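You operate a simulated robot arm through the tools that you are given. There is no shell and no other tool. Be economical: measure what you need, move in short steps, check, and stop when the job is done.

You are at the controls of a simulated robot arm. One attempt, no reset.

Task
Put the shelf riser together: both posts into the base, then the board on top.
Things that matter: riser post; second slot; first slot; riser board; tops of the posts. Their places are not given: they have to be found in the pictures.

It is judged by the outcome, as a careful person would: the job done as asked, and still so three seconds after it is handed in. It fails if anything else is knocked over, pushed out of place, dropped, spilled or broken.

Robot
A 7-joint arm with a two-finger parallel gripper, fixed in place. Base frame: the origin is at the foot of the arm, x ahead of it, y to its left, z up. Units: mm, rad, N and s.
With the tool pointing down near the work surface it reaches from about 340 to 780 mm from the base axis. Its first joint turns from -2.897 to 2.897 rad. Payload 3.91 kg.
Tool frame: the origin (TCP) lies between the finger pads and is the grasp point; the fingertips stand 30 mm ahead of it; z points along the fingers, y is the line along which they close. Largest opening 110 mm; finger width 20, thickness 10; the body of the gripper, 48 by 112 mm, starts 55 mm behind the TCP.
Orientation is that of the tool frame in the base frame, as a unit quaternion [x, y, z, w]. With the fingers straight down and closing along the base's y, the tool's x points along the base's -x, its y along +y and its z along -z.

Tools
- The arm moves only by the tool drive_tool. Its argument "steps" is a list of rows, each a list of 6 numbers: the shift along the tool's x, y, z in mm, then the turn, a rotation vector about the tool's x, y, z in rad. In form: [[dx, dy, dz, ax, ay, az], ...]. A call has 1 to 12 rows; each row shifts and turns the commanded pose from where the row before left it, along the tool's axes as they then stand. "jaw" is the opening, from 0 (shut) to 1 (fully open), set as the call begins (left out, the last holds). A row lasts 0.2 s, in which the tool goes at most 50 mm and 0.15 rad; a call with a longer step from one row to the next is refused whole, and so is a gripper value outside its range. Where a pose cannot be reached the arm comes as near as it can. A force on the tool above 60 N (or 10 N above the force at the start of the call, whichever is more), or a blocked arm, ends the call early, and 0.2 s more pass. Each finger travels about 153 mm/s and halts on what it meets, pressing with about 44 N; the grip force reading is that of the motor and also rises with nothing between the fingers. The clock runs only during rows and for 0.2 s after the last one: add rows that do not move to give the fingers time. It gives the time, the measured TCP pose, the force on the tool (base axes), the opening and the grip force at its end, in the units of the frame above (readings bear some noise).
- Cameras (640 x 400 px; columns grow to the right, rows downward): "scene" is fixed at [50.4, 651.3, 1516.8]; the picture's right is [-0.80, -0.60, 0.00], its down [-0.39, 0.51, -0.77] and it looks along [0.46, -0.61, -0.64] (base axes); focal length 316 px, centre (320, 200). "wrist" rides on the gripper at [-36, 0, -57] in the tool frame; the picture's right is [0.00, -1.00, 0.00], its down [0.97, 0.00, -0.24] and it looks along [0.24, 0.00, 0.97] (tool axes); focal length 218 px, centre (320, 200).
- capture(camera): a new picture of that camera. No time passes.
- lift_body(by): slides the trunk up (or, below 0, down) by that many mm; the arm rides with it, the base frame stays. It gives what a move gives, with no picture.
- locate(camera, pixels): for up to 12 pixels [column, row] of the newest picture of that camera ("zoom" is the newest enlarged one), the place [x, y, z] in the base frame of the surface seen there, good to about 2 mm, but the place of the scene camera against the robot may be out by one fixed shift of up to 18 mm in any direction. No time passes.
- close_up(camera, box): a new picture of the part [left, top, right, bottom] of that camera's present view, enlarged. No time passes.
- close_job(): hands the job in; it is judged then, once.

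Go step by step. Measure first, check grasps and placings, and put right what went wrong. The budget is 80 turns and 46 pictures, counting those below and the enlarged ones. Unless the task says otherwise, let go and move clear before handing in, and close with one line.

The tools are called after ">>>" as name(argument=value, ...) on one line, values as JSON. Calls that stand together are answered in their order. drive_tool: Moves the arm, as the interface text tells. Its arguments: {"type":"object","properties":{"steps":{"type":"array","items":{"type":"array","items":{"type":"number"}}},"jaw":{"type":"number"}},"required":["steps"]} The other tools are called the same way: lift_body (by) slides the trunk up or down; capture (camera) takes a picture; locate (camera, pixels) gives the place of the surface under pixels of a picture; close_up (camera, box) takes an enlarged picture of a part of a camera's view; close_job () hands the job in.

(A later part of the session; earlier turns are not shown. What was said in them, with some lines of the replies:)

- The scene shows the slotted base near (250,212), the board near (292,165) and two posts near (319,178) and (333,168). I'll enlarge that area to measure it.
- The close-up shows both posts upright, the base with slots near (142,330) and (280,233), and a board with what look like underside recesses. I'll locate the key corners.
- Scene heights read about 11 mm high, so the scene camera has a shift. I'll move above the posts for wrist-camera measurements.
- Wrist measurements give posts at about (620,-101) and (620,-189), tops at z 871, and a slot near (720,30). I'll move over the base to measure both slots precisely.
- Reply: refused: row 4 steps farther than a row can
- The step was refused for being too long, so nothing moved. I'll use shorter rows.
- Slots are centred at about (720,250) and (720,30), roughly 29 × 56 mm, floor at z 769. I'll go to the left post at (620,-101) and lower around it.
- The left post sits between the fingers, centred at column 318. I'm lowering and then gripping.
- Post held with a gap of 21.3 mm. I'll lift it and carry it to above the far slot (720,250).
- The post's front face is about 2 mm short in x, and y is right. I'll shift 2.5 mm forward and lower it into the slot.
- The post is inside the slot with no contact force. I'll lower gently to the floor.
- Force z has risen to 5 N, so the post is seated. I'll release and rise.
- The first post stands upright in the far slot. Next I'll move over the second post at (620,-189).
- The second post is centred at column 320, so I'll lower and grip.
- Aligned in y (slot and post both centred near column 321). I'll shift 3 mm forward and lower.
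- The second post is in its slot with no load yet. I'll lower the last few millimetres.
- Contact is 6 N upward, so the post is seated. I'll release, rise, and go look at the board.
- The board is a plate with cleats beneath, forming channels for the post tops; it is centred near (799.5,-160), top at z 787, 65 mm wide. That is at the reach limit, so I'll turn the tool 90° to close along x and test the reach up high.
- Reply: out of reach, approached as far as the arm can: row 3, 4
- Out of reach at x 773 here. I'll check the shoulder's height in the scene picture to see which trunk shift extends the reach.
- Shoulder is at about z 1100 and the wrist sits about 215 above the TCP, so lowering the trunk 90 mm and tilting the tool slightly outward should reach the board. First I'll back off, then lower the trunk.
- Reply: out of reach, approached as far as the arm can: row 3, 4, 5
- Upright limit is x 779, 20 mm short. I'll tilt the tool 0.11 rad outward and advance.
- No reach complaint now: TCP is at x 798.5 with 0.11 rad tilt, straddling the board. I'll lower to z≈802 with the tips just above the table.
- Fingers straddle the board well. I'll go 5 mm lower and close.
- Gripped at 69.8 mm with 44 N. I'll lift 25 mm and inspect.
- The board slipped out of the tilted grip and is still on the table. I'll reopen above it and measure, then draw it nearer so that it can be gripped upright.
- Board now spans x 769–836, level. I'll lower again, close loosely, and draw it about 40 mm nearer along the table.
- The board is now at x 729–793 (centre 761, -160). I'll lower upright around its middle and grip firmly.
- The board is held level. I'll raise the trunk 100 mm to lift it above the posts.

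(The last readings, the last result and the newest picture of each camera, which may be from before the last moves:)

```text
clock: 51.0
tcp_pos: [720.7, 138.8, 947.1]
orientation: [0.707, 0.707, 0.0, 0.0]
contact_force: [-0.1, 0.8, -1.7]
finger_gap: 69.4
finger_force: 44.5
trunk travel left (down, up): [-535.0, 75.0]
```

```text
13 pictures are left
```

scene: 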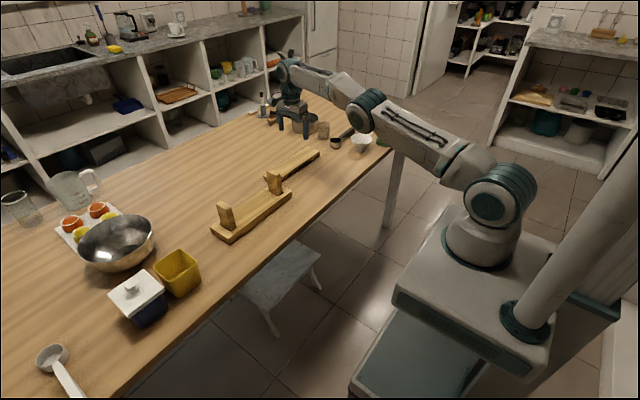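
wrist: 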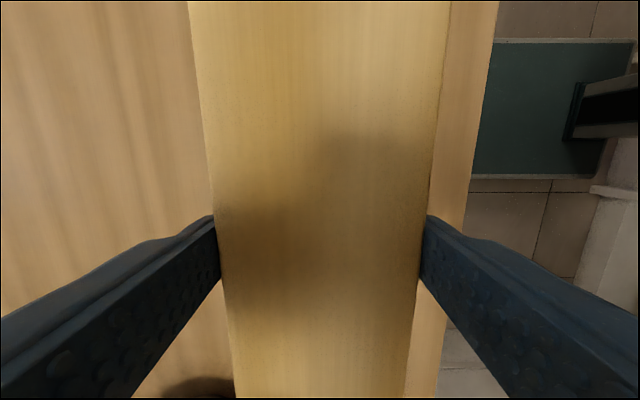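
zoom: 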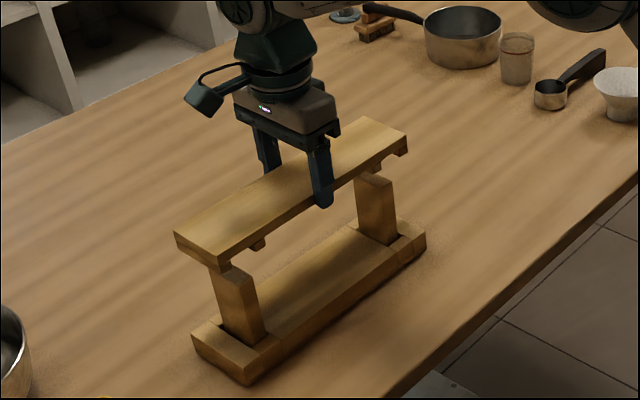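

>>> close_up(camera="scene", box=[215, 140, 285, 200])

>>> locate(camera="zoom", pixels=[[320, 200]])

```text
6.67 times, centred on (250, 170) of scene
```

zoom: 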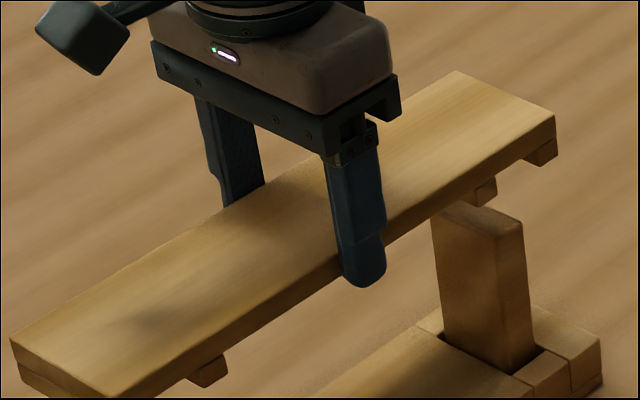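

```text
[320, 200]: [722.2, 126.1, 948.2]
```

>>> locate(camera="zoom", pixels=[[554, 118], [460, 73], [555, 150], [530, 160], [494, 185], [478, 196], [493, 240], [520, 227], [226, 365], [208, 378], [470, 245], [13, 343]])

```text
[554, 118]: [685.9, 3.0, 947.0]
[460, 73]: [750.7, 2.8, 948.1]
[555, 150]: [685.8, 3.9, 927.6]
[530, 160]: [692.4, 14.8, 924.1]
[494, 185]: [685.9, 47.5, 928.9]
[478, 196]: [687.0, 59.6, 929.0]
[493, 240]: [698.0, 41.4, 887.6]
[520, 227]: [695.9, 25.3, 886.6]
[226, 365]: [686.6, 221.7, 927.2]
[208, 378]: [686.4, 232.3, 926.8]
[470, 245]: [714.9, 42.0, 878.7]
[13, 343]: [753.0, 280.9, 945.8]
```

>>> close_up(camera="scene", box=[210, 170, 270, 240])

```text
5.71 times, centred on (240, 205) of scene
```

zoom: 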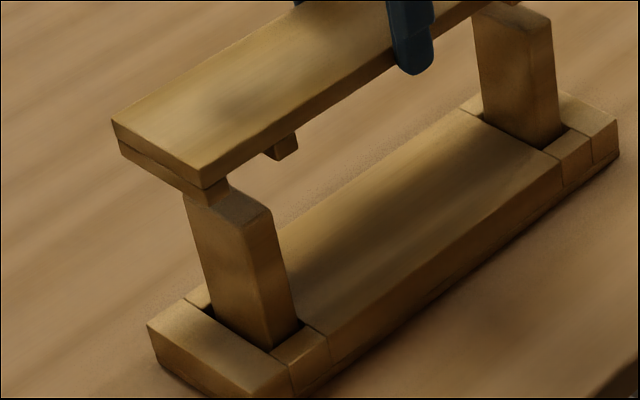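

>>> locate(camera="zoom", pixels=[[245, 227], [268, 210], [245, 240], [272, 222], [207, 196], [225, 182], [295, 140], [280, 158], [268, 155], [205, 175], [213, 205]])

```text
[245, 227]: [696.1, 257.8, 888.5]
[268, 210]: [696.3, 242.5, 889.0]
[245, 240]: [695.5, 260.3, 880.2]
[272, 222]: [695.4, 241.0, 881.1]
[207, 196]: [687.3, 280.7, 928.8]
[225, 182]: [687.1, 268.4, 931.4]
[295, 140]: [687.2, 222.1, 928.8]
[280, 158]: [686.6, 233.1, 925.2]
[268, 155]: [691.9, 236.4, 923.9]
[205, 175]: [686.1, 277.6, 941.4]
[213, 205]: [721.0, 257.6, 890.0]
```

Channels (scene y 15–47.5 and 233–268) sit over the posts (24–43 and 241–260.5); a 1 mm shift in +y centres them. I'll lower most of the way.

>>> drive_tool(steps=[[1, 0, 8, 0, 0, 0], [0, 0, 8, 0, 0, 0], [0, 0, 6, 0, 0, 0], [0, 0, 6, 0, 0, 0], [0, 0, 0, 0, 0, 0]])

>>> close_up(camera="scene", box=[200, 130, 300, 240])

```text
clock: 52.2
tcp_pos: [719.6, 141.0, 921.0]
orientation: [0.707, 0.707, 0.0, 0.0]
contact_force: [-0.1, 0.3, -2.1]
finger_gap: 69.2
finger_force: 44.0
trunk travel left (down, up): [-535.0, 75.0]
```

```text
3.64 times, centred on (250, 185) of scene
```

zoom: 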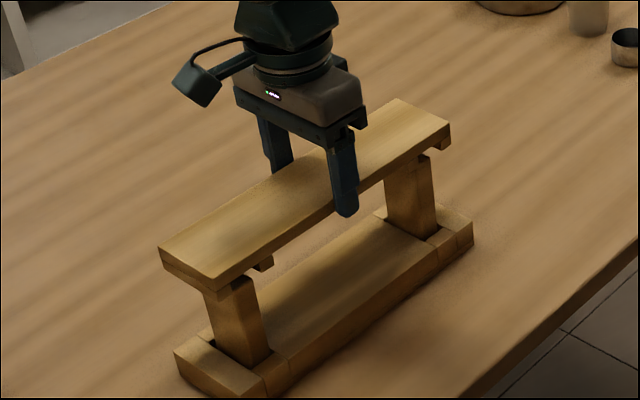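

Cleats straddle the posts with no contact. Continuing down slowly.

>>> drive_tool(steps=[[0, 0, 4, 0, 0, 0], [0, 0, 3, 0, 0, 0], [0, 0, 3, 0, 0, 0], [0, 0, 2, 0, 0, 0], [0, 0, 0, 0, 0, 0]])

>>> close_up(camera="scene", box=[200, 140, 300, 240])

```text
clock: 53.4
tcp_pos: [720.2, 140.7, 910.8]
orientation: [0.707, 0.707, 0.0, 0.0]
contact_force: [-0.4, 0.3, -1.9]
finger_gap: 69.2
finger_force: 43.8
trunk travel left (down, up): [-535.0, 75.0]
```

```text
4.00 times, centred on (250, 190) of scene
```

zoom: 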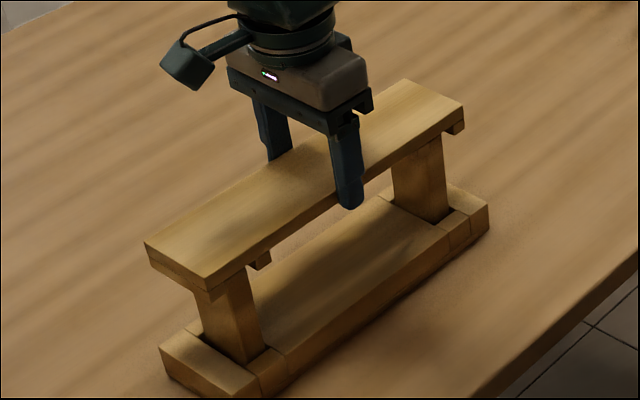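

The posts have entered the channels freely. I'll step down until contact shows.

>>> drive_tool(steps=[[0, 0, 1.5, 0, 0, 0], [0, 0, 1.5, 0, 0, 0], [0, 0, 1, 0, 0, 0], [0, 0, 0, 0, 0, 0]])

```text
clock: 54.4
tcp_pos: [719.6, 141.7, 908.0]
orientation: [0.707, 0.708, 0.001, 0.0]
contact_force: [0.3, 0.2, -1.6]
finger_gap: 69.5
finger_force: 44.0
trunk travel left (down, up): [-535.0, 75.0]
```

>>> drive_tool(steps=[[0, 0, 1.2, 0, 0, 0], [0, 0, 1, 0, 0, 0], [0, 0, 0, 0, 0, 0]])

```text
clock: 55.2
tcp_pos: [719.3, 140.5, 904.4]
orientation: [0.707, 0.707, 0.0, 0.0]
contact_force: [0.0, 0.3, -2.0]
finger_gap: 69.5
finger_force: 44.1
trunk travel left (down, up): [-535.0, 75.0]
```

>>> drive_tool(steps=[[0, 0, 1, 0, 0, 0], [0, 0, 1, 0, 0, 0], [0, 0, 0, 0, 0, 0]])

```text
clock: 56.0
tcp_pos: [719.6, 140.9, 902.9]
orientation: [0.707, 0.707, 0.0, 0.0]
contact_force: [-0.8, 0.3, -2.5]
finger_gap: 69.3
finger_force: 44.3
trunk travel left (down, up): [-535.0, 75.0]
```

>>> drive_tool(steps=[[0, 0, 0.8, 0, 0, 0], [0, 0, 0.8, 0, 0, 0], [0, 0, 0, 0, 0, 0]])

>>> close_up(camera="scene", box=[205, 145, 285, 225])

```text
clock: 56.8
tcp_pos: [720.1, 140.2, 902.8]
orientation: [0.707, 0.707, 0.001, 0.0]
contact_force: [2.0, -0.4, 5.7]
finger_gap: 69.4
finger_force: 43.8
trunk travel left (down, up): [-535.0, 75.0]
```

```text
5.00 times, centred on (245, 185) of scene
```

zoom: 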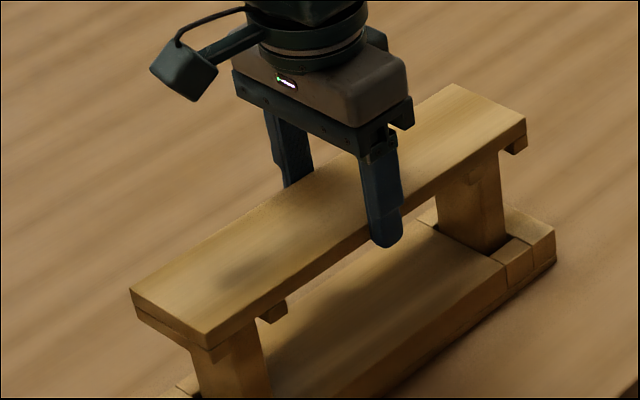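

Force turned to +5.7 N, so the board rests on the posts. I'll release and rise straight up.

>>> drive_tool(steps=[[0, 0, 0, 0, 0, 0], [0, 0, 0, 0, 0, 0], [0, 0, -15, 0, 0, 0], [0, 0, -30, 0, 0, 0], [0, 0, -30, 0, 0, 0], [0, 0, 0, 0, 0, 0]], jaw=0.85)

>>> close_up(camera="scene", box=[190, 120, 310, 250])

```text
clock: 58.2
tcp_pos: [719.7, 139.9, 976.3]
orientation: [0.707, 0.707, 0.0, -0.001]
contact_force: [0.5, -0.8, 0.1]
finger_gap: 93.5
finger_force: 0.2
trunk travel left (down, up): [-535.0, 75.0]
```

```text
3.08 times, centred on (250, 185) of scene
```

zoom: 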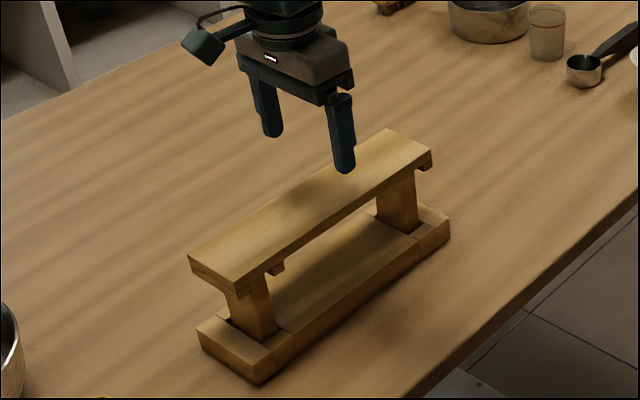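

>>> locate(camera="zoom", pixels=[[192, 258], [235, 285], [388, 131], [428, 152], [310, 205]])

>>> drive_tool(steps=[[0, -20, -20, 0, 0, 0], [0, -30, 0, 0, 0, 0], [0, 0, 0, 0, 0, 0]])

>>> capture(camera="scene")

```text
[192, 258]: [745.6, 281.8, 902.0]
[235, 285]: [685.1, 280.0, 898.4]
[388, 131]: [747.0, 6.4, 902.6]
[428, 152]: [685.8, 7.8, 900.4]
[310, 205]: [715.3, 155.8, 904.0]
```

```text
clock: 59.0
tcp_pos: [670.6, 140.0, 996.8]
orientation: [0.707, 0.707, 0.0, 0.0]
contact_force: [0.4, -0.5, 0.4]
finger_gap: 93.6
finger_force: 0.1
trunk travel left (down, up): [-535.0, 75.0]
```

```text
6 pictures are left
```

scene: 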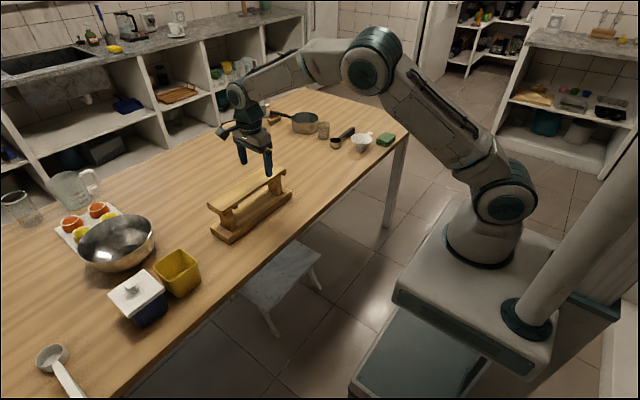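

The board sits level on both posts, with its top at about z 902 by the scene camera at every corner. The gripper is clear and nothing else has moved, so I'm handing in.

>>> close_job()

```text
The job is handed in.
```

The shelf riser is together: both posts are seated in the base slots and the board rests level on top. The board slipped on the first grip, before it had left the table, so I drew it closer and re-gripped it.
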